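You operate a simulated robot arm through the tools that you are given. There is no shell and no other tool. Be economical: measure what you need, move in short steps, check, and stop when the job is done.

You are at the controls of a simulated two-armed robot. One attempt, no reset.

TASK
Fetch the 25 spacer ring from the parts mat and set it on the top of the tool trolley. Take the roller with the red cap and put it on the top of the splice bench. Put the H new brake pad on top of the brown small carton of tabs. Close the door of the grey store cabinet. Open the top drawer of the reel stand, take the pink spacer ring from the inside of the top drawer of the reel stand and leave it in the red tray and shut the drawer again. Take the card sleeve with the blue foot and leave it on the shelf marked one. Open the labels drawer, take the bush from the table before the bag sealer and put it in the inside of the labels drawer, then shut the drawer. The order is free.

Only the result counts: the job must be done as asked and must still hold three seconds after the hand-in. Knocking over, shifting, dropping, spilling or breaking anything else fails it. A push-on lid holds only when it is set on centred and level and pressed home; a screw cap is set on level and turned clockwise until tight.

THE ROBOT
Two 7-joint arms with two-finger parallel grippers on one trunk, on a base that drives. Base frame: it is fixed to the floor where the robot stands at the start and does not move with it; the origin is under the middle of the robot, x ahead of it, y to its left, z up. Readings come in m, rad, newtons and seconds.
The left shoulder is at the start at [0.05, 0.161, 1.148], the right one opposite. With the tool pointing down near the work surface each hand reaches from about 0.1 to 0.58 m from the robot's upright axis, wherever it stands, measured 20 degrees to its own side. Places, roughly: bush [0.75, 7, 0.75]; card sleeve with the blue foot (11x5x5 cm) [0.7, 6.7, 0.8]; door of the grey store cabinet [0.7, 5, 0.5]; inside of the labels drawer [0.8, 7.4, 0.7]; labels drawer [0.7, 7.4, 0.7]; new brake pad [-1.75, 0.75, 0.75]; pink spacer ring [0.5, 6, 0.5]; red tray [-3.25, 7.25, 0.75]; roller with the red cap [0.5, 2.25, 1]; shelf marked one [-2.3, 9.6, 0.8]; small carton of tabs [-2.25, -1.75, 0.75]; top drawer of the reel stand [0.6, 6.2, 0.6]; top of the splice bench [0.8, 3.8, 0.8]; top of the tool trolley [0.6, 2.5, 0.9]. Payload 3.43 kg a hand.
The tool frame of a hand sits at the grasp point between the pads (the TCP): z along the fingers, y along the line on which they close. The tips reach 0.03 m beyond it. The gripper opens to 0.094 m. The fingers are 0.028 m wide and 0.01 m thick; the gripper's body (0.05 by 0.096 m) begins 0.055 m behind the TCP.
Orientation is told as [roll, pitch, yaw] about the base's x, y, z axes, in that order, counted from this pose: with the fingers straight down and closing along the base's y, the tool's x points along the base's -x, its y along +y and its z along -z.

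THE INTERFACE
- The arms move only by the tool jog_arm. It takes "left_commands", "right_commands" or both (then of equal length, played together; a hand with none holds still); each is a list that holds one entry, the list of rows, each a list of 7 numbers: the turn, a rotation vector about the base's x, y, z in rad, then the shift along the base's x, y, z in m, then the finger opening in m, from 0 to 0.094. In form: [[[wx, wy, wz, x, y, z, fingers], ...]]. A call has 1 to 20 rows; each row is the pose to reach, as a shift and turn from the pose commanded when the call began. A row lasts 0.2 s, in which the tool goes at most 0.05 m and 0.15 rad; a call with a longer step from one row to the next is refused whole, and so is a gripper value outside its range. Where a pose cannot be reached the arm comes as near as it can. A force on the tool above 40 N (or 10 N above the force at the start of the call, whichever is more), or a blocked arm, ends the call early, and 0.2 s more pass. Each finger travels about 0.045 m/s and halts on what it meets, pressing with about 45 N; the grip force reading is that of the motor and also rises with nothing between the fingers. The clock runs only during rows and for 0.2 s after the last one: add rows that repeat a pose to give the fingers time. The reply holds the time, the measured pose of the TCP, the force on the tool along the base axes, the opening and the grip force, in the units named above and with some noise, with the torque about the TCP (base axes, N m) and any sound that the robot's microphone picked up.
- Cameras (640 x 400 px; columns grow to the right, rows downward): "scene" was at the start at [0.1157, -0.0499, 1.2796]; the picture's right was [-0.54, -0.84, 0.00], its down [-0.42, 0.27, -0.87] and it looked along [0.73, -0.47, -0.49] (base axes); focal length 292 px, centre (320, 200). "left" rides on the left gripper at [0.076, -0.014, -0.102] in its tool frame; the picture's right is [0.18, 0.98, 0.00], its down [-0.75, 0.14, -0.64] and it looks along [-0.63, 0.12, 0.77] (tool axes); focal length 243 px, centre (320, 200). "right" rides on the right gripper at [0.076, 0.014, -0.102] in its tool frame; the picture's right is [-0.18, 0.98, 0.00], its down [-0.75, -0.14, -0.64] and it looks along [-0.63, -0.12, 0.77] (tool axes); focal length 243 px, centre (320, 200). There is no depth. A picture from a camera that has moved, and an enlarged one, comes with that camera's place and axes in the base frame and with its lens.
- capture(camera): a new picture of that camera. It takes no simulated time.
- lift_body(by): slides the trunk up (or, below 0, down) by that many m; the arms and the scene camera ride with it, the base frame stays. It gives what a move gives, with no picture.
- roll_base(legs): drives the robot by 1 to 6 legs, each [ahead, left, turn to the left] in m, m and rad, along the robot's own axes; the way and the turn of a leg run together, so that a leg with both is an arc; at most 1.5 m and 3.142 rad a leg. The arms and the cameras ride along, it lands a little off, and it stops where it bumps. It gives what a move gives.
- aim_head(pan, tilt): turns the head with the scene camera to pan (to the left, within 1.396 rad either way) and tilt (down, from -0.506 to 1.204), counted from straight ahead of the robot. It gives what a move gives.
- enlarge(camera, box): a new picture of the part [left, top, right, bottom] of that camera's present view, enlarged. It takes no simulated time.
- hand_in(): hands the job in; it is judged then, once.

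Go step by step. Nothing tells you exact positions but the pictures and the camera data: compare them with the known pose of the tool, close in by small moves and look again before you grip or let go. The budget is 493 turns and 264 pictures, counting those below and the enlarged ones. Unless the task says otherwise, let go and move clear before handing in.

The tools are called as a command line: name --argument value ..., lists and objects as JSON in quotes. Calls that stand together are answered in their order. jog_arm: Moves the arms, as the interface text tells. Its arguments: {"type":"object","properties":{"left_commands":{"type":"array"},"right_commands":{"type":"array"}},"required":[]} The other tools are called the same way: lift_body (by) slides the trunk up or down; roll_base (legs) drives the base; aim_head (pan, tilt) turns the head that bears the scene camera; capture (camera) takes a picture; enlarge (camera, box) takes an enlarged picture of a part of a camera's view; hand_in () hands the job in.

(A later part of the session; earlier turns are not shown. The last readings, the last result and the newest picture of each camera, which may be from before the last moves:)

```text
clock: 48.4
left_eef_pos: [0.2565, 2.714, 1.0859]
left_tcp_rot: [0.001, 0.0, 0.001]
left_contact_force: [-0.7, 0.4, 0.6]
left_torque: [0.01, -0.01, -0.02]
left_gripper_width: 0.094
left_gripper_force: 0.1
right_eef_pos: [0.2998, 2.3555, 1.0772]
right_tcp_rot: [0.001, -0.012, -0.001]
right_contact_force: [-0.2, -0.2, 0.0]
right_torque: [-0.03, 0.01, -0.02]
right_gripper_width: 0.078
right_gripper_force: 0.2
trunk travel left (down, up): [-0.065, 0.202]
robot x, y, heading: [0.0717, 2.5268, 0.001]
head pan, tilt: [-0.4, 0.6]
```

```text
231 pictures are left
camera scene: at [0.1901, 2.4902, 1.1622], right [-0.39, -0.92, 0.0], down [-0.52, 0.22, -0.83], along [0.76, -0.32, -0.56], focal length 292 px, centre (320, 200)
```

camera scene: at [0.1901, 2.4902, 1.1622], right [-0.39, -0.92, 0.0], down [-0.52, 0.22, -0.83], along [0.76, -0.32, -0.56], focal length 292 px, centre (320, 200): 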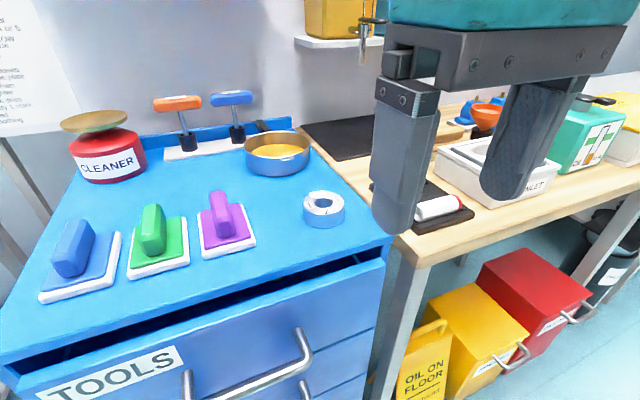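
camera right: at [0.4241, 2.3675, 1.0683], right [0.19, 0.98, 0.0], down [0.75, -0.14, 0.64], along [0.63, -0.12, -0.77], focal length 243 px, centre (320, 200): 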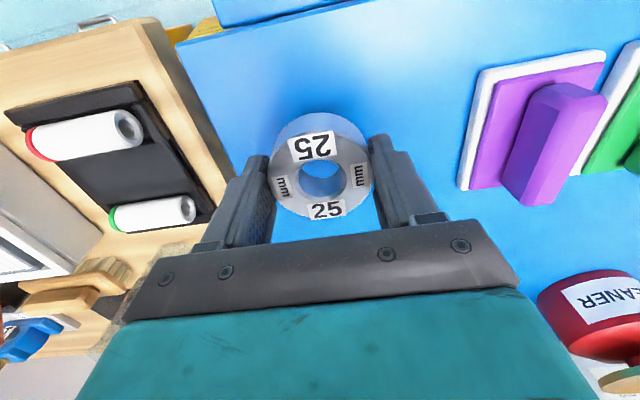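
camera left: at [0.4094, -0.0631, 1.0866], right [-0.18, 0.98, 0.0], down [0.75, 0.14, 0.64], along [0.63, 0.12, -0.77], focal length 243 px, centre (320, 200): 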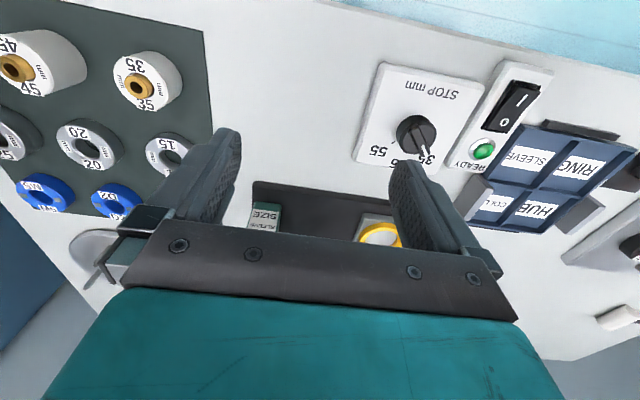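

The 25 ring stands on the trolley. Next the red-capped roller at about (0.476, 2.157, 0.879); I shift the base right and turn the right hand 90° to straddle it.

roll_base --legs '[[0, -0.2, 0]]'

jog_arm --right_commands '[[[0, 0.01, -0.14, 0.02, 0, 0, 0.07], [0, 0.01, -0.28, 0.05, 0, 0, 0.07], [0, 0.01, -0.42, 0.08, 0, 0, 0.07], [0, 0.01, -0.56, 0.11, 0, 0, 0.07], [0, 0.01, -0.7, 0.14, 0, 0, 0.07], [0, 0.01, -0.84, 0.16, 0, 0, 0.07], [0, 0.01, -0.98, 0.17, 0, 0, 0.07], [0, 0.01, -1.12, 0.17, 0, 0, 0.07], [0, 0.01, -1.26, 0.17, 0, 0, 0.07], [0, 0.01, -1.4, 0.17, 0, 0, 0.07], [0, 0.0, -1.54, 0.17, 0, 0, 0.07], [0, 0.0, -1.571, 0.17, 0, 0, 0.07]]]'

capture --camera "right"

capture --camera "scene"

```text
clock: 50.0
left_eef_pos: [0.2544, 2.5192, 1.0858]
left_tcp_rot: [0.0, 0.001, 0.009]
left_contact_force: [0.0, -0.3, 1.1]
left_torque: [0.01, 0.0, 0.02]
left_gripper_width: 0.0938
left_gripper_force: 0.0
right_eef_pos: [0.3031, 2.1608, 1.0787]
right_tcp_rot: [0.002, -0.011, 0.007]
right_contact_force: [0.3, 0.2, 0.2]
right_torque: [-0.02, -0.01, -0.01]
right_gripper_width: 0.0777
right_gripper_force: 0.1
trunk travel left (down, up): [-0.065, 0.202]
robot x, y, heading: [0.0724, 2.3302, 0.005]
head pan, tilt: [-0.4, 0.6]
```

```text
clock: 52.6
left_eef_pos: [0.2554, 2.5213, 1.086]
left_tcp_rot: [0.0, 0.0, 0.008]
left_contact_force: [-0.7, 0.2, -0.1]
left_torque: [0.01, 0.03, -0.02]
left_gripper_width: 0.094
left_gripper_force: 0.1
right_eef_pos: [0.472, 2.161, 1.0785]
right_tcp_rot: [0.003, -0.011, -1.566]
right_contact_force: [-0.3, -0.1, -0.1]
right_torque: [0.04, 0.01, 0.02]
right_gripper_width: 0.07
right_gripper_force: 0.0
trunk travel left (down, up): [-0.065, 0.202]
robot x, y, heading: [0.0701, 2.3294, 0.013]
head pan, tilt: [-0.4, 0.6]
```

```text
230 pictures are left
camera right: at [0.4881, 2.2371, 1.1809], right [0.98, -0.18, 0.0], down [-0.14, -0.75, 0.65], along [-0.11, -0.64, -0.76], focal length 243 px, centre (320, 200)
```

right: 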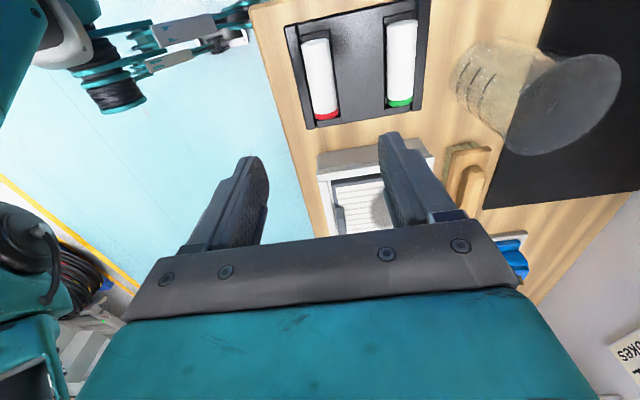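

```text
229 pictures are left
camera scene: at [0.1913, 2.2955, 1.1621], right [-0.38, -0.92, 0.0], down [-0.52, 0.22, -0.83], along [0.76, -0.32, -0.56], focal length 292 px, centre (320, 200)
```

scene: 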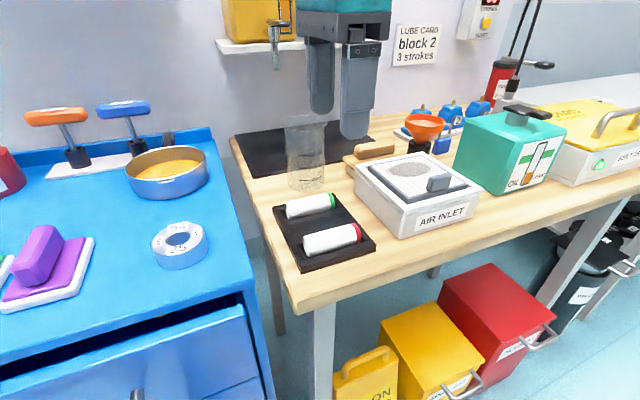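

The roller lies along y at x≈0.478, y 2.12–2.20. I check the tray rim clearance before going down.

enlarge --camera "scene" --box '[260, 180, 400, 280]'

enlarge --camera "right" --box '[270, 0, 450, 140]'

```text
4.00 times, centred on (330, 230) of scene
camera zoom: at [0.1913, 2.2955, 1.1621], right [-0.38, -0.92, 0.0], down [-0.52, 0.22, -0.83], along [0.76, -0.32, -0.56], focal length 1167 px, centre (280, 80)
```

zoom: 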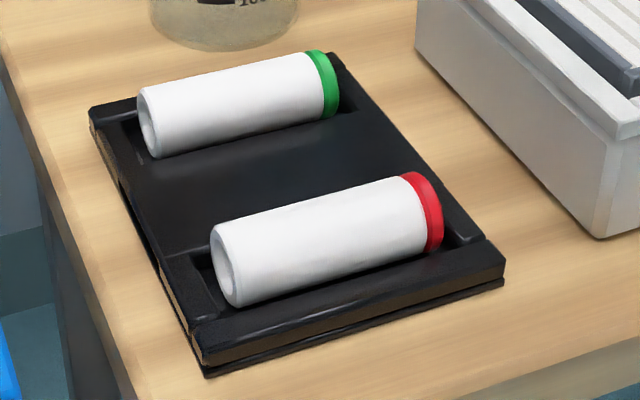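

```text
2.86 times, centred on (360, 70) of right
camera zoom: at [0.4881, 2.2371, 1.1809], right [0.98, -0.18, 0.0], down [-0.14, -0.75, 0.65], along [-0.11, -0.64, -0.76], focal length 693 px, centre (206, 571)
```

zoom: 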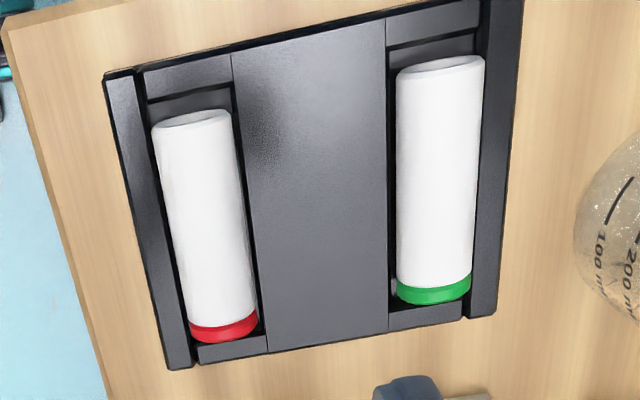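

The roller lies in a slot with rims both sides, more than half exposed. I lower the hand to just above, correcting a tiny tilt.

jog_arm --right_commands '[[[0.012, 0, 0, 0.003, 0.005, -0.04, 0.06], [0.012, 0, 0, 0.006, 0.007, -0.08, 0.05], [0.012, 0, 0, 0.006, 0.007, -0.12, 0.05], [0.012, 0, 0, 0.006, 0.007, -0.155, 0.05], [0.012, 0, 0, 0.006, 0.007, -0.155, 0.05]]]'

enlarge --camera "scene" --box '[220, 130, 420, 270]'

capture --camera "right"

```text
clock: 53.8
left_eef_pos: [0.2554, 2.5194, 1.086]
left_tcp_rot: [0.0, 0.001, 0.009]
left_contact_force: [-0.2, 0.9, -0.4]
left_torque: [0.01, 0.02, -0.01]
left_gripper_width: 0.0942
left_gripper_force: 0.0
right_eef_pos: [0.4775, 2.1676, 0.9208]
right_tcp_rot: [0.002, 0.001, -1.563]
right_contact_force: [0.3, -0.1, 0.5]
right_torque: [0.0, 0.03, 0.04]
right_gripper_width: 0.0498
right_gripper_force: 0.0
trunk travel left (down, up): [-0.065, 0.202]
robot x, y, heading: [0.0702, 2.3326, 0.006]
head pan, tilt: [-0.4, 0.6]
```

```text
2.86 times, centred on (320, 200) of scene
camera zoom: at [0.1913, 2.2955, 1.1621], right [-0.38, -0.92, 0.0], down [-0.52, 0.22, -0.83], along [0.76, -0.32, -0.56], focal length 834 px, centre (320, 200)
```

zoom: 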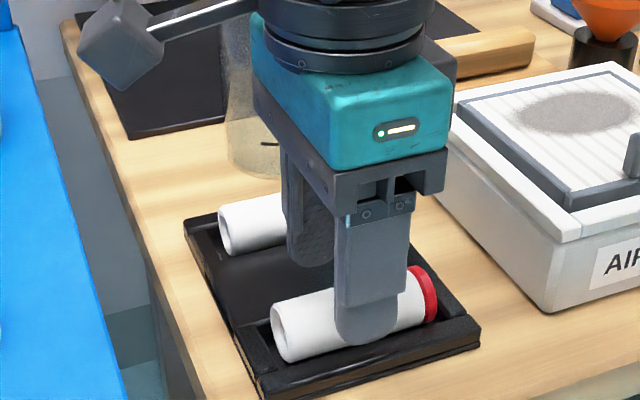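

```text
225 pictures are left
camera right: at [0.4912, 2.244, 1.0238], right [0.98, -0.18, 0.0], down [-0.14, -0.76, 0.64], along [-0.11, -0.63, -0.77], focal length 243 px, centre (320, 200)
```

right: 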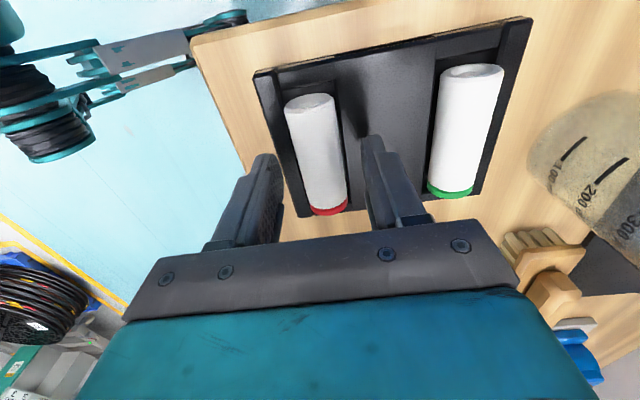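

Aligned over the roller. I lower in small steps watching the force.

jog_arm --right_commands '[[[0, 0, 0, 0, 0, -0.004, 0.05], [0, 0, 0, 0, 0, -0.008, 0.05], [0, 0, 0, 0, 0, -0.012, 0.05], [0, 0, 0, 0, 0, -0.012, 0.05]]]'

enlarge --camera "scene" --box '[260, 180, 400, 280]'

```text
clock: 54.8
left_eef_pos: [0.2545, 2.5201, 1.0852]
left_tcp_rot: [0.001, -0.001, 0.009]
left_contact_force: [-0.8, 0.1, 0.0]
left_torque: [-0.01, 0.03, -0.01]
left_gripper_width: 0.0941
left_gripper_force: 0.1
right_eef_pos: [0.4769, 2.168, 0.9099]
right_tcp_rot: [0.002, 0.0, -1.562]
right_contact_force: [-0.3, -0.4, 0.1]
right_torque: [0.01, 0.02, 0.03]
right_gripper_width: 0.0501
right_gripper_force: 0.1
trunk travel left (down, up): [-0.065, 0.202]
robot x, y, heading: [0.0731, 2.3294, 0.004]
head pan, tilt: [-0.4, 0.6]
```

```text
4.00 times, centred on (330, 230) of scene
camera zoom: at [0.1913, 2.2955, 1.1621], right [-0.38, -0.92, 0.0], down [-0.52, 0.22, -0.83], along [0.76, -0.32, -0.56], focal length 1167 px, centre (280, 80)
```

zoom: 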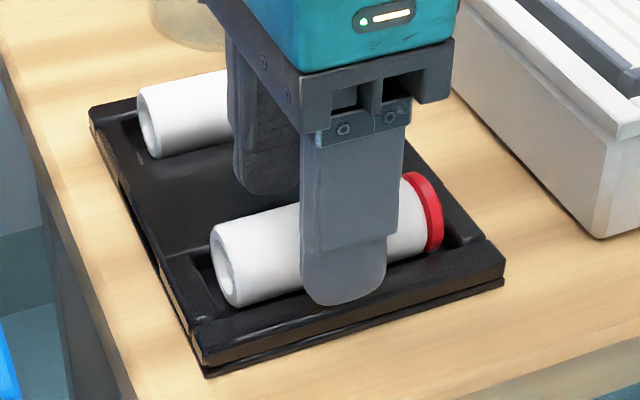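

Tips are near the roller's mid-height. A few mm lower, then close.

jog_arm --right_commands '[[[0, 0, 0, 0, 0, -0.003, 0.05], [0, 0, 0, 0, 0, -0.006, 0.05], [0, 0, 0, 0, 0, -0.006, 0.05]]]'

enlarge --camera "scene" --box '[260, 180, 400, 280]'

```text
clock: 55.6
left_eef_pos: [0.2545, 2.5202, 1.0864]
left_tcp_rot: [-0.001, 0.0, 0.01]
left_contact_force: [-0.2, 0.2, 0.3]
left_torque: [0.03, 0.0, 0.02]
left_gripper_width: 0.0941
left_gripper_force: 0.0
right_eef_pos: [0.4793, 2.1671, 0.9042]
right_tcp_rot: [0.002, 0.002, -1.563]
right_contact_force: [-0.1, -0.1, -0.2]
right_torque: [0.01, 0.02, -0.03]
right_gripper_width: 0.0499
right_gripper_force: 0.0
trunk travel left (down, up): [-0.065, 0.202]
robot x, y, heading: [0.0711, 2.3329, 0.007]
head pan, tilt: [-0.4, 0.6]
```

```text
4.00 times, centred on (330, 230) of scene
camera zoom: at [0.1913, 2.2955, 1.1621], right [-0.38, -0.92, 0.0], down [-0.52, 0.22, -0.83], along [0.76, -0.32, -0.56], focal length 1167 px, centre (280, 80)
```

zoom: 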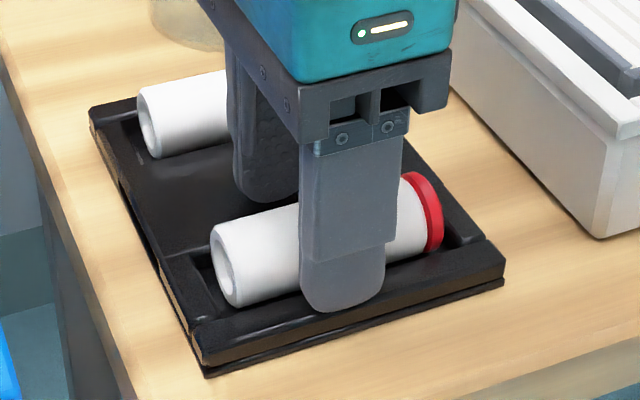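

jog_arm --right_commands '[[[0, 0, 0, 0, 0, 0, 0.04], [0, 0, 0, 0, 0, 0, 0.03], [0, 0, 0, 0, 0, 0, 0.02], [0, 0, 0, 0, 0, 0, 0.02], [0, 0, 0, 0, 0, 0, 0.02]]]'

enlarge --camera "scene" --box '[260, 180, 400, 280]'

```text
clock: 56.8
left_eef_pos: [0.2545, 2.5206, 1.0853]
left_tcp_rot: [0.001, -0.002, 0.009]
left_contact_force: [0.4, -0.1, -0.9]
left_torque: [0.02, 0.01, 0.0]
left_gripper_width: 0.0941
left_gripper_force: 0.1
right_eef_pos: [0.4763, 2.1683, 0.9059]
right_tcp_rot: [0.001, 0.002, -1.565]
right_contact_force: [-10.9, 0.5, -0.8]
right_torque: [0.0, 0.34, -0.36]
right_gripper_width: 0.028
right_gripper_force: 44.9
trunk travel left (down, up): [-0.065, 0.202]
robot x, y, heading: [0.0701, 2.3337, 0.009]
head pan, tilt: [-0.4, 0.6]
```

```text
4.00 times, centred on (330, 230) of scene
camera zoom: at [0.1903, 2.2955, 1.1622], right [-0.38, -0.92, 0.0], down [-0.52, 0.22, -0.83], along [0.76, -0.32, -0.56], focal length 1167 px, centre (280, 80)
```

zoom: 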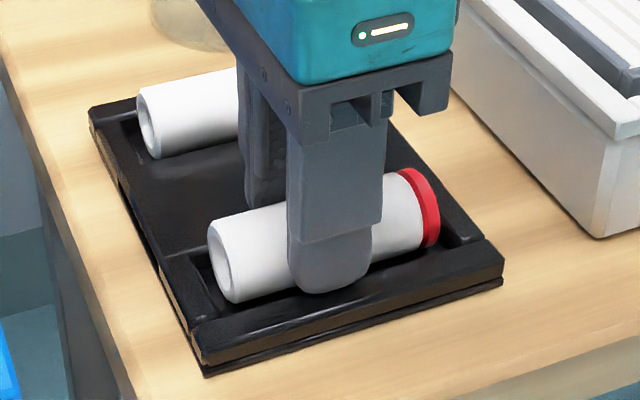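

Held at 0.028 m. I lift straight up with a slight back-off to relieve the sideways force.

jog_arm --right_commands '[[[0, 0, 0, -0.002, 0, 0.002, 0.01], [0, 0, 0, -0.002, 0, 0.012, 0.01], [0, 0, 0, -0.002, 0, 0.03, 0.01], [0, 0, 0, -0.002, 0, 0.06, 0.01], [0, 0, 0, -0.002, 0, 0.1, 0.01], [0, 0, 0, -0.002, 0, 0.14, 0.01], [0, 0, 0, -0.042, 0, 0.17, 0.01], [0, 0, 0, -0.082, 0, 0.18, 0.01], [0, 0, 0, -0.122, 0, 0.18, 0.01], [0, 0, 0, -0.162, 0, 0.18, 0.01], [0, 0, 0, -0.2, 0, 0.18, 0.01]]]'

capture --camera "scene"

```text
clock: 59.2
left_eef_pos: [0.2544, 2.5202, 1.0859]
left_tcp_rot: [-0.001, -0.002, 0.008]
left_contact_force: [-0.3, 0.2, -0.8]
left_torque: [-0.01, 0.01, -0.05]
left_gripper_width: 0.094
left_gripper_force: 0.0
right_eef_pos: [0.2762, 2.1693, 1.0829]
right_tcp_rot: [0.001, -0.001, -1.565]
right_contact_force: [0.8, -0.4, -1.5]
right_torque: [0.01, -0.03, -0.02]
right_gripper_width: 0.0282
right_gripper_force: 45.3
trunk travel left (down, up): [-0.065, 0.202]
robot x, y, heading: [0.0746, 2.3295, 0.009]
head pan, tilt: [-0.4, 0.6]
```

```text
221 pictures are left
camera scene: at [0.191, 2.2954, 1.1622], right [-0.38, -0.92, 0.0], down [-0.52, 0.22, -0.83], along [0.76, -0.32, -0.56], focal length 292 px, centre (320, 200)
```

scene: 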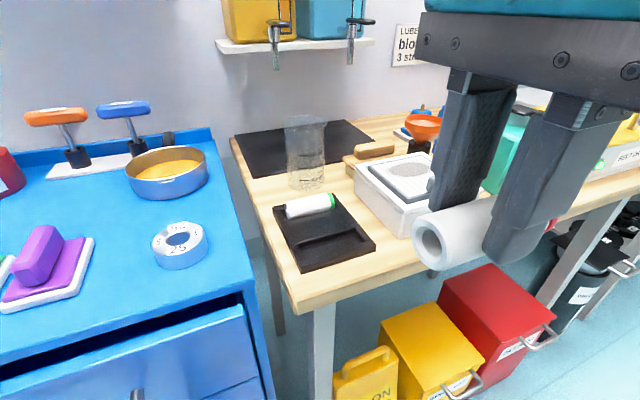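

The roller is held. I back off and drive left to the splice bench.

roll_base --legs '[[-0.33, 0, -0.007], [0, 1.3, 0]]'

aim_head --pan 0.0 --tilt 0.4

capture --camera "scene"

```text
clock: 67.8
left_eef_pos: [-0.1175, 3.873, 1.0861]
left_tcp_rot: [0.0, 0.0, 0.045]
left_contact_force: [-0.2, 0.2, 0.2]
left_torque: [0.0, 0.01, -0.01]
left_gripper_width: 0.0939
left_gripper_force: 0.0
right_eef_pos: [-0.0833, 3.5237, 1.0824]
right_tcp_rot: [0.003, 0.001, -1.528]
right_contact_force: [0.2, -0.1, -0.4]
right_torque: [-0.01, -0.01, -0.01]
right_gripper_width: 0.0285
right_gripper_force: 45.6
trunk travel left (down, up): [-0.065, 0.202]
robot x, y, heading: [-0.2968, 3.68, 0.046]
head pan, tilt: [-0.4, 0.6]
```

```text
clock: 68.6
left_eef_pos: [-0.1162, 3.8738, 1.086]
left_tcp_rot: [0.001, -0.002, 0.045]
left_contact_force: [0.1, -0.4, 0.3]
left_torque: [0.0, -0.03, 0.03]
left_gripper_width: 0.0943
left_gripper_force: 0.0
right_eef_pos: [-0.0838, 3.5225, 1.0831]
right_tcp_rot: [0.0, 0.002, -1.529]
right_contact_force: [0.4, -0.2, -0.8]
right_torque: [0.04, -0.01, 0.01]
right_gripper_width: 0.0282
right_gripper_force: 45.3
trunk travel left (down, up): [-0.065, 0.202]
robot x, y, heading: [-0.297, 3.6777, 0.047]
head pan, tilt: [0.0, 0.4]
```

```text
220 pictures are left
camera scene: at [-0.1631, 3.6819, 1.1803], right [0.04, -1.0, 0.0], down [-0.39, -0.02, -0.92], along [0.92, 0.04, -0.39], focal length 292 px, centre (320, 200)
```

scene: 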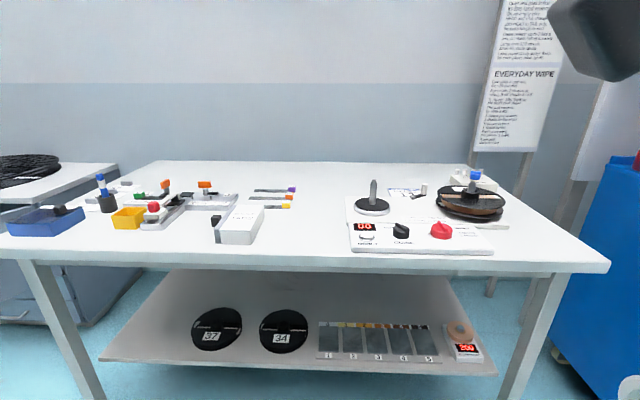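

The splice bench has free room in the middle front, about (0.50, 3.74). I drive up to it.

roll_base --legs '[[0, 0, -0.047], [0, 0.22, 0], [0.35, 0, 0]]'

aim_head --pan -0.2 --tilt 0.6

capture --camera "scene"

```text
clock: 72.5
left_eef_pos: [0.2438, 4.0745, 1.0868]
left_tcp_rot: [0.0, 0.0, -0.011]
left_contact_force: [0.6, -0.2, 0.7]
left_torque: [0.01, 0.01, 0.02]
left_gripper_width: 0.0941
left_gripper_force: 0.0
right_eef_pos: [0.2569, 3.7234, 1.0834]
right_tcp_rot: [0.001, 0.002, -1.584]
right_contact_force: [0.2, -0.2, -0.3]
right_torque: [-0.03, 0.0, 0.0]
right_gripper_width: 0.028
right_gripper_force: 44.9
trunk travel left (down, up): [-0.065, 0.202]
robot x, y, heading: [0.0551, 3.8912, -0.007]
head pan, tilt: [0.0, 0.4]
```

```text
clock: 73.3
left_eef_pos: [0.2437, 4.0754, 1.0857]
left_tcp_rot: [-0.001, 0.0, -0.013]
left_contact_force: [0.4, 0.0, -0.8]
left_torque: [-0.01, -0.01, 0.01]
left_gripper_width: 0.094
left_gripper_force: 0.1
right_eef_pos: [0.2576, 3.7234, 1.0828]
right_tcp_rot: [0.0, 0.003, -1.584]
right_contact_force: [-0.3, -0.2, 0.5]
right_torque: [0.03, -0.01, -0.01]
right_gripper_width: 0.0282
right_gripper_force: 45.2
trunk travel left (down, up): [-0.065, 0.202]
robot x, y, heading: [0.0537, 3.8887, -0.01]
head pan, tilt: [-0.201, 0.6]
```

```text
219 pictures are left
camera scene: at [0.1814, 3.8685, 1.1621], right [-0.21, -0.98, 0.0], down [-0.55, 0.12, -0.83], along [0.81, -0.17, -0.56], focal length 292 px, centre (320, 200)
```

scene: 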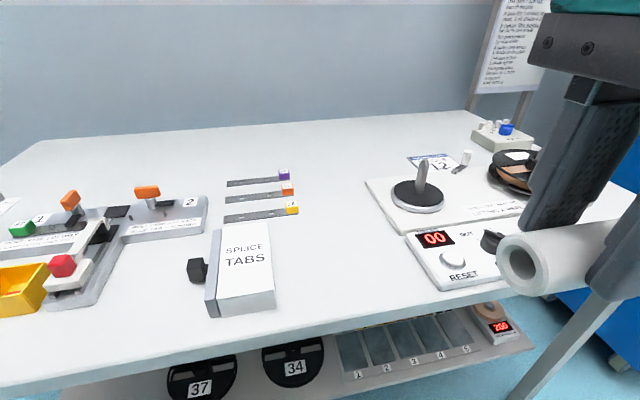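

Table height ≈0.80. I bring the roller over the free spot at (0.51, 3.75).

jog_arm --right_commands '[[[0, 0, 0, 0.04, 0.01, 0, 0.01], [0, 0, 0, 0.08, 0.02, 0, 0.01], [0, 0, 0, 0.12, 0.027, -0.02, 0.01], [0, 0, 0, 0.16, 0.027, -0.045, 0.01], [0, 0, 0, 0.19, 0.027, -0.08, 0.01], [0, 0, 0, 0.22, 0.027, -0.115, 0.01], [0, 0, 0, 0.24, 0.027, -0.155, 0.01], [0, 0, 0, 0.252, 0.027, -0.195, 0.01], [0, 0, 0, 0.252, 0.027, -0.21, 0.01], [0, 0, 0, 0.252, 0.027, -0.21, 0.01]]]'

capture --camera "scene"

capture --camera "right"

```text
clock: 75.5
left_eef_pos: [0.2447, 4.0753, 1.0862]
left_tcp_rot: [0.001, 0.001, -0.011]
left_contact_force: [0.0, -0.1, -0.8]
left_torque: [-0.01, -0.01, -0.02]
left_gripper_width: 0.0941
left_gripper_force: 0.2
right_eef_pos: [0.5057, 3.7458, 0.8732]
right_tcp_rot: [0.005, 0.005, -1.582]
right_contact_force: [-0.4, 0.7, -0.8]
right_torque: [0.03, 0.03, -0.01]
right_gripper_width: 0.0282
right_gripper_force: 45.5
right hand out of reach, approached as far as the arm can: row 8, 9, 10
trunk travel left (down, up): [-0.065, 0.202]
robot x, y, heading: [0.0532, 3.8896, -0.014]
head pan, tilt: [-0.201, 0.6]
```

```text
218 pictures are left
camera scene: at [0.1814, 3.8685, 1.1621], right [-0.21, -0.98, 0.0], down [-0.55, 0.12, -0.83], along [0.81, -0.17, -0.56], focal length 292 px, centre (320, 200)
```

scene: 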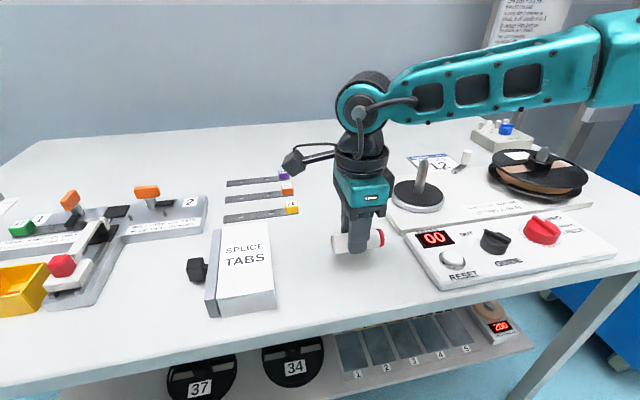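

```text
217 pictures are left
camera right: at [0.5222, 3.8205, 0.9766], right [0.98, -0.2, 0.0], down [-0.15, -0.75, 0.64], along [-0.12, -0.63, -0.77], focal length 243 px, centre (320, 200)
```

right: 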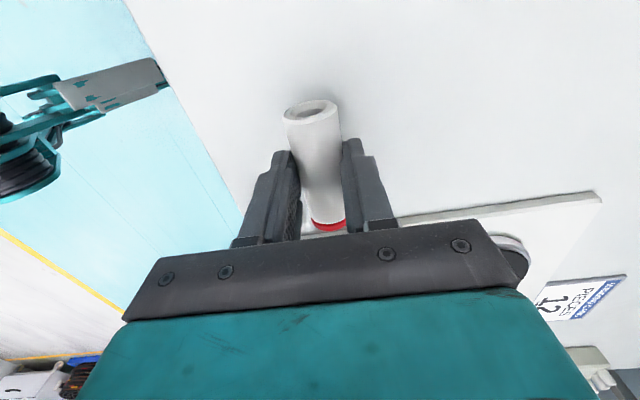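

Nearly down. I pull back 2 cm for reach and lower slowly.

jog_arm --right_commands '[[[0, 0, 0, -0.02, 0, 0, 0.01], [0, 0, 0, -0.025, 0, -0.01, 0.01], [0, 0, 0, -0.025, 0, -0.018, 0.01], [0, 0, 0, -0.025, 0, -0.024, 0.01], [0, 0, 0, -0.025, 0, -0.028, 0.01], [0, 0, 0, -0.025, 0, -0.032, 0.01], [0, 0, 0, -0.025, 0, -0.035, 0.01]]]'

enlarge --camera "scene" --box '[290, 160, 450, 280]'

```text
clock: 77.1
left_eef_pos: [0.2435, 4.0752, 1.0864]
left_tcp_rot: [0.0, 0.0, -0.012]
left_contact_force: [-0.6, -0.3, -0.4]
left_torque: [0.02, 0.0, 0.02]
left_gripper_width: 0.0939
left_gripper_force: 0.0
right_eef_pos: [0.4816, 3.7438, 0.8407]
right_tcp_rot: [0.004, 0.001, -1.584]
right_contact_force: [-1.4, -1.2, 6.8]
right_torque: [-0.16, 0.12, -0.02]
right_gripper_width: 0.0282
right_gripper_force: 44.5
trunk travel left (down, up): [-0.065, 0.202]
robot x, y, heading: [0.0565, 3.8895, -0.014]
head pan, tilt: [-0.201, 0.6]
```

```text
3.33 times, centred on (370, 220) of scene
camera zoom: at [0.1808, 3.8686, 1.1624], right [-0.21, -0.98, 0.0], down [-0.55, 0.12, -0.83], along [0.81, -0.17, -0.56], focal length 973 px, centre (153, 133)
```

zoom: 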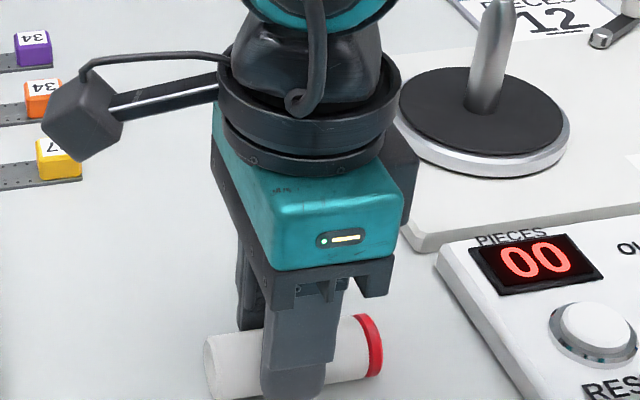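

The roller touches the bench. I open gently and rise.

jog_arm --right_commands '[[[0, 0, 0, 0, 0, 0, 0.028], [0, 0, 0, 0, 0, 0, 0.03], [0, 0, 0, 0, 0, 0, 0.033], [0, 0, 0, 0, 0, 0, 0.038], [0, 0, 0, 0, 0, 0, 0.045], [0, 0, 0, 0, 0, 0, 0.055], [0, 0, 0, 0, 0, 0, 0.055]]]'

enlarge --camera "scene" --box '[290, 160, 450, 280]'

capture --camera "right"

```text
clock: 78.7
left_eef_pos: [0.2451, 4.0749, 1.0863]
left_tcp_rot: [0.0, -0.001, -0.013]
left_contact_force: [0.1, -0.2, -1.2]
left_torque: [0.01, -0.01, -0.02]
left_gripper_width: 0.0941
left_gripper_force: 0.1
right_eef_pos: [0.4804, 3.7441, 0.8393]
right_tcp_rot: [0.002, 0.001, -1.584]
right_contact_force: [-0.9, -0.3, 0.9]
right_torque: [0.02, 0.0, -0.04]
right_gripper_width: 0.0548
right_gripper_force: 0.0
trunk travel left (down, up): [-0.065, 0.202]
robot x, y, heading: [0.053, 3.8855, -0.012]
head pan, tilt: [-0.201, 0.6]
```

```text
3.33 times, centred on (370, 220) of scene
camera zoom: at [0.1814, 3.8685, 1.1621], right [-0.21, -0.98, 0.0], down [-0.55, 0.12, -0.83], along [0.81, -0.17, -0.56], focal length 973 px, centre (153, 133)
```

zoom: 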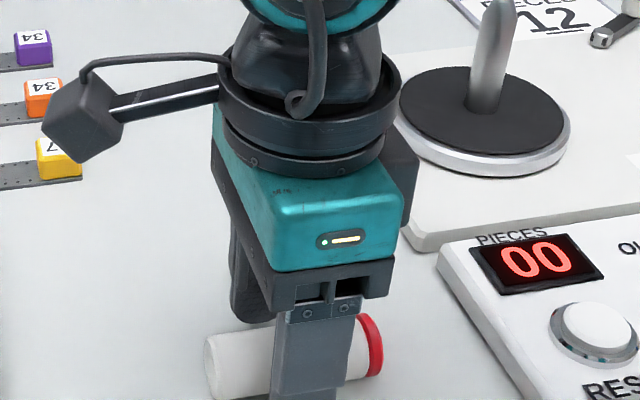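

```text
214 pictures are left
camera right: at [0.4979, 3.8191, 0.9421], right [0.98, -0.2, 0.0], down [-0.15, -0.75, 0.64], along [-0.13, -0.63, -0.77], focal length 243 px, centre (320, 200)
```

right: 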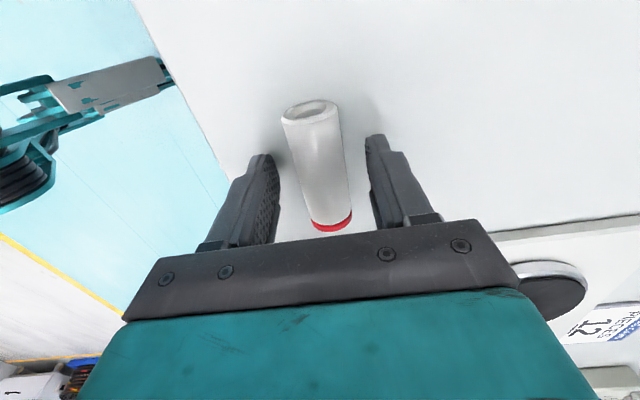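

The roller lies still. I lift, retract and turn the hand back.

jog_arm --right_commands '[[[0, 0, 0, 0, 0, 0.02, 0.055], [0, 0, 0, 0, 0, 0.06, 0.06], [0, 0, 0, 0, 0, 0.1, 0.07], [0, 0, 0, 0, 0, 0.14, 0.08], [0, 0, 0.14, -0.04, 0, 0.17, 0.09], [0, 0, 0.28, -0.08, 0, 0.2, 0.094], [0, 0, 0.42, -0.12, 0, 0.22, 0.094], [0, 0, 0.56, -0.16, 0, 0.24, 0.094], [0, 0, 0.7, -0.2, 0, 0.24, 0.094], [0, 0, 0.84, -0.2, 0, 0.24, 0.094], [0, 0, 0.98, -0.2, 0, 0.24, 0.094], [0, 0, 1.12, -0.2, 0, 0.24, 0.094], [0, 0, 1.26, -0.2, 0, 0.24, 0.094], [0, 0, 1.4, -0.2, 0, 0.24, 0.094], [0, 0, 1.54, -0.2, 0, 0.24, 0.094], [0, 0, 1.572, -0.2, 0, 0.24, 0.094]]]'

capture --camera "scene"

```text
clock: 82.1
left_eef_pos: [0.2436, 4.0743, 1.0867]
left_tcp_rot: [0.002, 0.0, -0.013]
left_contact_force: [0.2, 0.1, -0.2]
left_torque: [-0.01, 0.0, -0.01]
left_gripper_width: 0.0941
left_gripper_force: 0.1
right_eef_pos: [0.2831, 3.7437, 1.0802]
right_tcp_rot: [0.001, 0.001, -0.008]
right_contact_force: [-0.2, -0.7, 0.2]
right_torque: [-0.01, -0.01, -0.01]
right_gripper_width: 0.0941
right_gripper_force: 0.1
trunk travel left (down, up): [-0.065, 0.202]
robot x, y, heading: [0.0581, 3.8873, -0.01]
head pan, tilt: [-0.201, 0.6]
```

```text
213 pictures are left
camera scene: at [0.1814, 3.8685, 1.1621], right [-0.21, -0.98, 0.0], down [-0.55, 0.12, -0.83], along [0.81, -0.17, -0.56], focal length 292 px, centre (320, 200)
```

scene: 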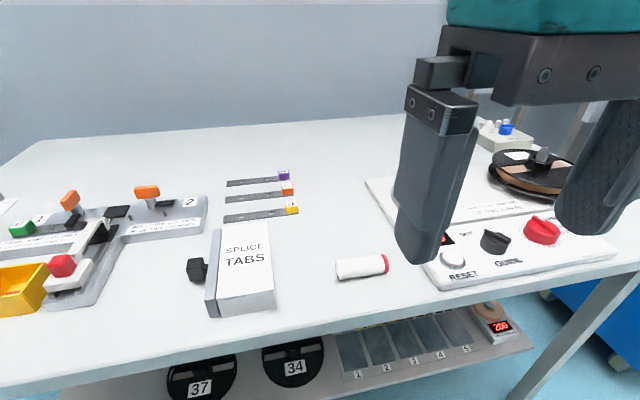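

The roller is on the splice bench. Next the grey cabinet door around y=5: I back off and drive left.

roll_base --legs '[[-0.6, 0, 0.01], [0, 1.1, 0]]'

aim_head --pan 0.0 --tilt 0.4

capture --camera "scene"

```text
clock: 90.6
left_eef_pos: [-0.3247, 5.1585, 1.0864]
left_tcp_rot: [-0.002, 0.002, -0.025]
left_contact_force: [0.0, 0.4, -0.7]
left_torque: [-0.04, -0.02, -0.02]
left_gripper_width: 0.0937
left_gripper_force: 0.1
right_eef_pos: [-0.289, 4.8281, 1.0791]
right_tcp_rot: [0.001, 0.002, -0.025]
right_contact_force: [-0.2, 0.7, 0.5]
right_torque: [0.02, -0.01, -0.02]
right_gripper_width: 0.0941
right_gripper_force: 0.1
trunk travel left (down, up): [-0.065, 0.202]
robot x, y, heading: [-0.5134, 4.9764, -0.024]
head pan, tilt: [-0.201, 0.6]
```

```text
clock: 91.3
left_eef_pos: [-0.3242, 5.16, 1.0863]
left_tcp_rot: [-0.001, 0.001, -0.024]
left_contact_force: [-0.3, 0.0, 0.8]
left_torque: [0.0, 0.01, 0.01]
left_gripper_width: 0.0939
left_gripper_force: 0.2
right_eef_pos: [-0.29, 4.8271, 1.0792]
right_tcp_rot: [0.002, 0.001, -0.023]
right_contact_force: [0.2, -1.4, 0.0]
right_torque: [0.03, -0.01, 0.03]
right_gripper_width: 0.0936
right_gripper_force: 0.0
trunk travel left (down, up): [-0.065, 0.202]
robot x, y, heading: [-0.5172, 4.9724, -0.026]
head pan, tilt: [0.0, 0.4]
```

```text
212 pictures are left
camera scene: at [-0.3825, 4.9706, 1.1803], right [-0.03, -1.0, 0.0], down [-0.39, 0.01, -0.92], along [0.92, -0.02, -0.39], focal length 292 px, centre (320, 200)
```

scene: 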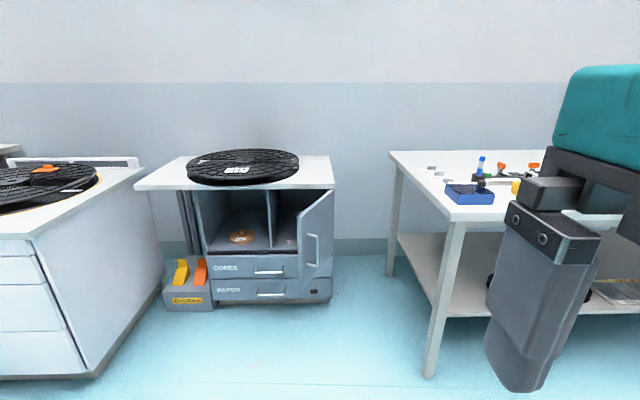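

I zoom in on the grey cabinet with its open door.

enlarge --camera "scene" --box '[140, 140, 400, 320]'

```text
2.22 times, centred on (270, 230) of scene
camera zoom: at [-0.3825, 4.9706, 1.1803], right [-0.03, -1.0, 0.0], down [-0.39, 0.01, -0.92], along [0.92, -0.02, -0.39], focal length 648 px, centre (431, 133)
```

zoom: 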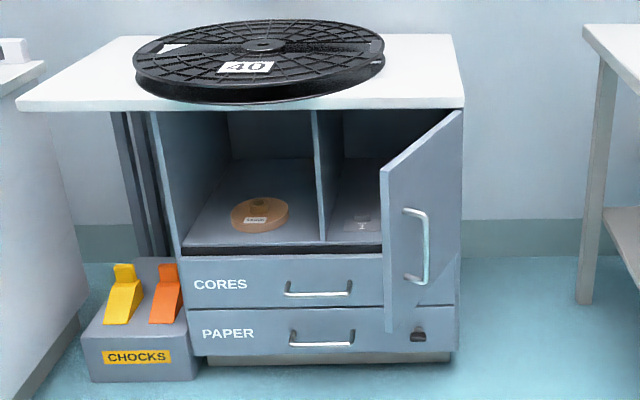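

The right-hand door of the grey cabinet is hinged at about (0.88, 4.88), open some 60°, with its free edge near (0.61, 5.04). I lower the trunk and drive nearer, then push it shut with the closed right hand.

lift_body --by -0.065

roll_base --legs '[[0, 0.3, 0.026], [0.5, 0, 0]]'

jog_arm --right_commands '[[[0, -0.12, 0, 0.01, -0.02, -0.03, 0.06], [0, -0.24, 0, 0.02, -0.04, -0.06, 0.03], [0, -0.36, 0, 0.03, -0.06, -0.09, 0.0], [0, -0.48, 0, 0.04, -0.08, -0.12, 0.0], [0, -0.6, 0, 0.05, -0.1, -0.15, 0.0], [0, -0.72, 0, 0.06, -0.12, -0.18, 0.0], [0, -0.785, 0, 0.08, -0.13, -0.21, 0.0], [0, -0.785, 0, 0.1, -0.14, -0.24, 0.0], [0, -0.785, 0, 0.12, -0.15, -0.28, 0.0], [0, -0.785, 0, 0.14, -0.15, -0.32, 0.0], [0, -0.785, 0, 0.16, -0.15, -0.36, 0.0]]]'

capture --camera "scene"

```text
clock: 92.3
left_eef_pos: [-0.3234, 5.1582, 1.0208]
left_tcp_rot: [-0.001, 0.0, -0.024]
left_contact_force: [0.0, -0.1, -0.1]
left_torque: [-0.01, -0.02, 0.01]
left_gripper_width: 0.0942
left_gripper_force: 0.1
right_eef_pos: [-0.2897, 4.8269, 1.0136]
right_tcp_rot: [0.002, 0.003, -0.023]
right_contact_force: [0.2, -1.2, 0.1]
right_torque: [0.0, 0.0, -0.02]
right_gripper_width: 0.0941
right_gripper_force: 0.0
trunk travel left (down, up): [0.0, 0.267]
robot x, y, heading: [-0.5121, 4.9737, -0.022]
head pan, tilt: [0.0, 0.4]
```

```text
clock: 97.0
left_eef_pos: [0.1731, 5.4744, 1.0209]
left_tcp_rot: [0.0, -0.001, 0.003]
left_contact_force: [0.1, -0.1, -0.5]
left_torque: [-0.01, -0.01, 0.0]
left_gripper_width: 0.0943
left_gripper_force: 0.0
right_eef_pos: [0.215, 5.143, 1.0131]
right_tcp_rot: [0.002, 0.001, 0.003]
right_contact_force: [0.0, -0.4, 0.3]
right_torque: [0.02, -0.03, -0.01]
right_gripper_width: 0.094
right_gripper_force: 0.1
trunk travel left (down, up): [0.0, 0.267]
robot x, y, heading: [-0.0137, 5.2852, -0.005]
head pan, tilt: [0.0, 0.4]
```

```text
clock: 99.3
left_eef_pos: [0.1717, 5.4737, 1.0214]
left_tcp_rot: [0.002, 0.001, 0.004]
left_contact_force: [0.6, -0.1, 0.3]
left_torque: [0.01, -0.03, 0.01]
left_gripper_width: 0.0942
left_gripper_force: 0.0
right_eef_pos: [0.3912, 4.9766, 0.7087]
right_tcp_rot: [0.001, -0.773, 0.005]
right_contact_force: [-0.3, 0.2, -0.5]
right_torque: [-0.04, 0.0, 0.02]
right_gripper_width: 0.0
right_gripper_force: 33.3
right hand out of reach, approached as far as the arm can: row 3, 4, 5, 6, 7, 8, 9, 10, 11
trunk travel left (down, up): [0.0, 0.267]
robot x, y, heading: [-0.012, 5.2851, 0.002]
head pan, tilt: [0.0, 0.4]
```

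```text
210 pictures are left
camera scene: at [0.1183, 5.284, 1.1153], right [0.0, -1.0, 0.0], down [-0.39, 0.0, -0.92], along [0.92, 0.0, -0.39], focal length 292 px, centre (320, 200)
```

scene: 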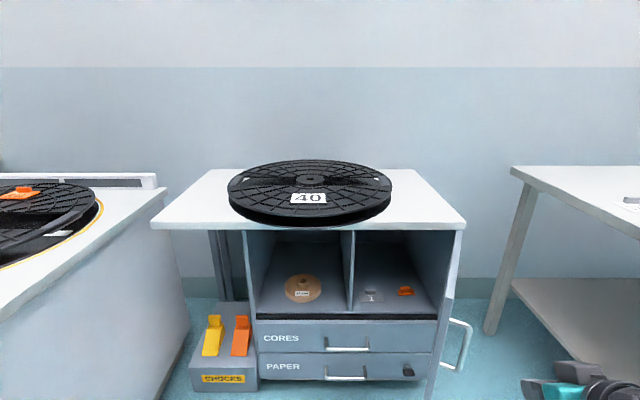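

The hand's depth reach is limited. I look down to judge the base's footprint.

aim_head --pan -0.3 --tilt 1.2

capture --camera "scene"

```text
clock: 100.5
left_eef_pos: [0.1724, 5.4746, 1.0215]
left_tcp_rot: [0.0, -0.001, 0.003]
left_contact_force: [-0.6, -0.8, 0.3]
left_torque: [-0.03, 0.01, -0.03]
left_gripper_width: 0.0941
left_gripper_force: 0.1
right_eef_pos: [0.3894, 4.9758, 0.7089]
right_tcp_rot: [-0.001, -0.774, 0.003]
right_contact_force: [-0.1, -0.6, -1.2]
right_torque: [-0.03, -0.03, 0.02]
right_gripper_width: 0.0
right_gripper_force: 32.9
trunk travel left (down, up): [0.0, 0.267]
robot x, y, heading: [-0.019, 5.2849, 0.005]
head pan, tilt: [-0.3, 1.201]
```

```text
209 pictures are left
camera scene: at [0.0792, 5.2673, 1.0525], right [-0.29, -0.96, 0.0], down [-0.89, 0.27, -0.36], along [0.35, -0.11, -0.93], focal length 292 px, centre (320, 200)
```

scene: 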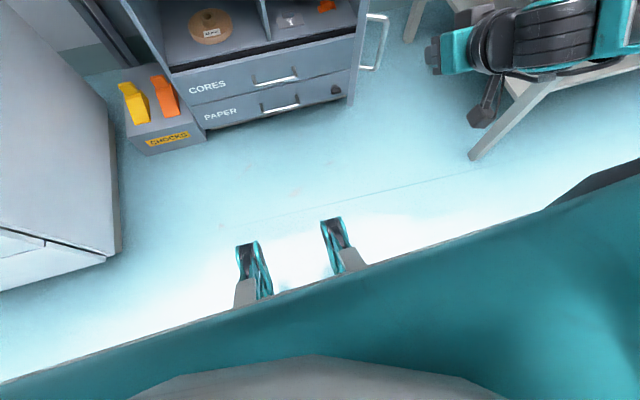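

I test how low the hand can go closer in.

jog_arm --right_commands '[[[0, 0, 0, -0.02, 0.03, -0.01, 0.0], [0, 0, 0, -0.04, 0.06, -0.02, 0.0], [0, 0, 0, -0.05, 0.08, -0.05, 0.0], [0, 0, 0, -0.05, 0.08, -0.09, 0.0], [0, 0, 0, -0.05, 0.08, -0.12, 0.0], [0, 0, 0, -0.05, 0.08, -0.12, 0.0]]]'

capture --camera "scene"

```text
clock: 101.9
left_eef_pos: [0.1708, 5.474, 1.0212]
left_tcp_rot: [0.0, 0.001, 0.004]
left_contact_force: [0.1, 0.8, -0.4]
left_torque: [0.03, 0.0, 0.03]
left_gripper_width: 0.0941
left_gripper_force: 0.0
right_eef_pos: [0.3841, 5.091, 0.7056]
right_tcp_rot: [-0.006, -0.777, 0.004]
right_contact_force: [0.3, -0.5, -1.1]
right_torque: [0.0, 0.03, 0.02]
right_gripper_width: 0.0
right_gripper_force: 33.2
right hand out of reach, approached as far as the arm can: row 1, 2, 3, 4, 5, 6
trunk travel left (down, up): [0.0, 0.267]
robot x, y, heading: [-0.0135, 5.2841, 0.002]
head pan, tilt: [-0.3, 1.201]
```

```text
208 pictures are left
camera scene: at [0.0792, 5.2673, 1.0525], right [-0.29, -0.96, 0.0], down [-0.89, 0.27, -0.36], along [0.35, -0.11, -0.93], focal length 292 px, centre (320, 200)
```

scene: 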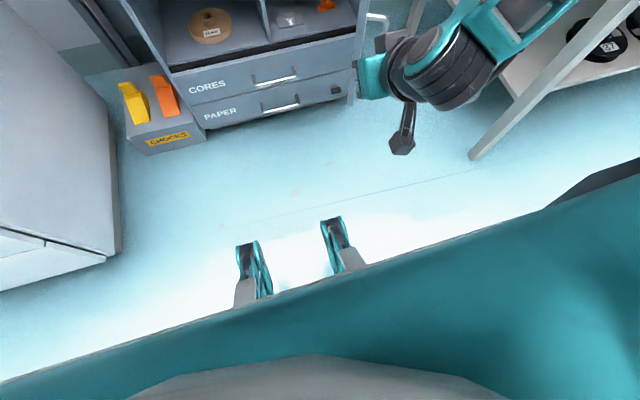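

The reach is about 0.48 m from the shoulder. I use a steeper hand (about 25° tilt) at a lower height, and check.

jog_arm --right_commands '[[[0, 0.12, 0, -0.017, 0.01, 0.0, 0.0], [0, 0.24, 0, -0.017, 0.02, -0.015, 0.0], [0, 0.35, 0, -0.017, 0.03, -0.033, 0.0], [0, 0.35, 0, -0.017, 0.03, -0.033, 0.0]]]'

aim_head --pan -0.3 --tilt 0.65

capture --camera "scene"

```text
clock: 102.9
left_eef_pos: [0.1714, 5.4738, 1.0207]
left_tcp_rot: [-0.002, 0.001, 0.003]
left_contact_force: [-0.7, 0.2, 0.7]
left_torque: [-0.01, -0.02, 0.01]
left_gripper_width: 0.0939
left_gripper_force: 0.1
right_eef_pos: [0.3653, 5.1176, 0.6873]
right_tcp_rot: [0.002, -0.432, 0.005]
right_contact_force: [0.8, -0.3, 0.4]
right_torque: [-0.01, 0.0, -0.03]
right_gripper_width: 0.0
right_gripper_force: 33.1
right hand out of reach, approached as far as the arm can: row 3, 4
trunk travel left (down, up): [0.0, 0.267]
robot x, y, heading: [-0.0107, 5.2839, -0.002]
head pan, tilt: [-0.3, 1.201]
```

```text
clock: 103.8
left_eef_pos: [0.1727, 5.4727, 1.0223]
left_tcp_rot: [-0.001, 0.001, 0.003]
left_contact_force: [-0.4, -0.3, 0.8]
left_torque: [-0.04, 0.01, -0.02]
left_gripper_width: 0.094
left_gripper_force: 0.1
right_eef_pos: [0.3663, 5.118, 0.6859]
right_tcp_rot: [0.002, -0.433, 0.005]
right_contact_force: [0.5, -0.7, -0.1]
right_torque: [0.01, 0.03, -0.02]
right_gripper_width: 0.0
right_gripper_force: 32.6
trunk travel left (down, up): [0.0, 0.267]
robot x, y, heading: [-0.0147, 5.283, 0.007]
head pan, tilt: [-0.3, 0.649]
```

```text
207 pictures are left
camera scene: at [0.1087, 5.2582, 1.0928], right [-0.29, -0.96, 0.0], down [-0.58, 0.18, -0.8], along [0.76, -0.23, -0.61], focal length 292 px, centre (320, 200)
```

scene: 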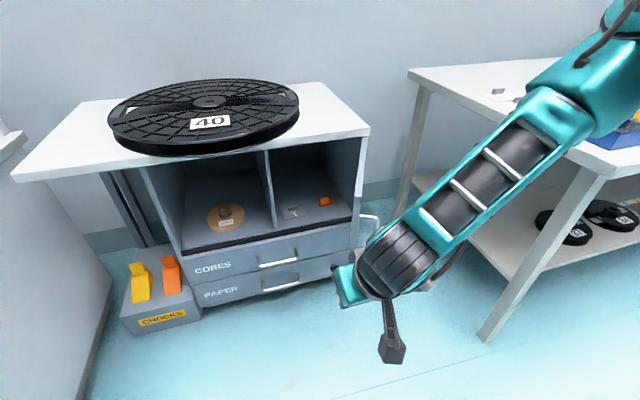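

The fingertips hang at z≈0.66. I drive so that they are beside the outer face of the door near its free edge.

roll_base --legs '[[0, -0.155, -0.005], [0.21, 0, 0]]'

aim_head --pan -0.2 --tilt 0.7

capture --camera "scene"

capture --camera "right"

```text
clock: 106.5
left_eef_pos: [0.3794, 5.3182, 1.0207]
left_tcp_rot: [0.001, 0.0, -0.003]
left_contact_force: [-0.2, -0.5, -0.4]
left_torque: [0.02, -0.02, 0.0]
left_gripper_width: 0.094
left_gripper_force: 0.1
right_eef_pos: [0.5699, 4.9609, 0.6875]
right_tcp_rot: [0.003, -0.434, -0.003]
right_contact_force: [0.0, 0.5, 0.1]
right_torque: [-0.02, -0.01, -0.03]
right_gripper_width: 0.0002
right_gripper_force: 33.3
trunk travel left (down, up): [0.0, 0.267]
robot x, y, heading: [0.1906, 5.1345, -0.004]
head pan, tilt: [-0.3, 0.649]
```

```text
clock: 107.1
left_eef_pos: [0.3792, 5.3182, 1.0222]
left_tcp_rot: [0.0, 0.002, -0.004]
left_contact_force: [-0.3, 0.5, 0.9]
left_torque: [0.0, 0.01, 0.01]
left_gripper_width: 0.0941
left_gripper_force: 0.0
right_eef_pos: [0.5695, 4.9609, 0.6872]
right_tcp_rot: [0.001, -0.432, -0.003]
right_contact_force: [0.7, -0.2, -0.4]
right_torque: [-0.01, 0.01, -0.03]
right_gripper_width: 0.0
right_gripper_force: 33.3
trunk travel left (down, up): [0.0, 0.267]
robot x, y, heading: [0.1902, 5.1302, -0.006]
head pan, tilt: [-0.201, 0.7]
```

```text
206 pictures are left
camera scene: at [0.3144, 5.1127, 1.0885], right [-0.2, -0.98, 0.0], down [-0.63, 0.13, -0.77], along [0.75, -0.16, -0.64], focal length 292 px, centre (320, 200)
```

scene: 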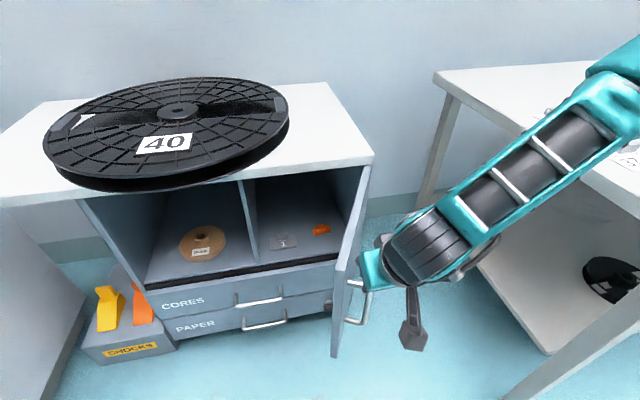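

```text
205 pictures are left
camera right: at [0.4588, 4.9748, 0.7479], right [0.17, 0.98, 0.08], down [0.41, -0.14, 0.9], along [0.89, -0.12, -0.43], focal length 243 px, centre (320, 200)
```

right: 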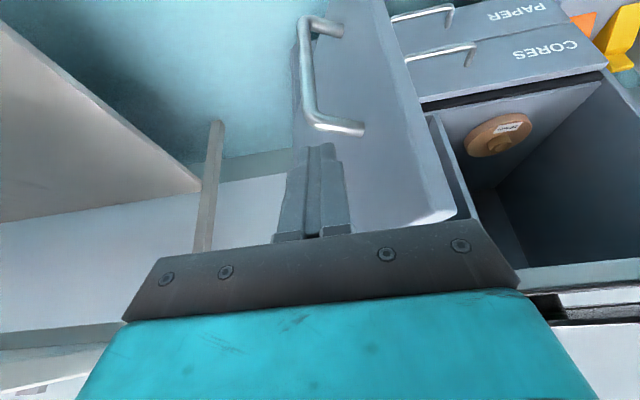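

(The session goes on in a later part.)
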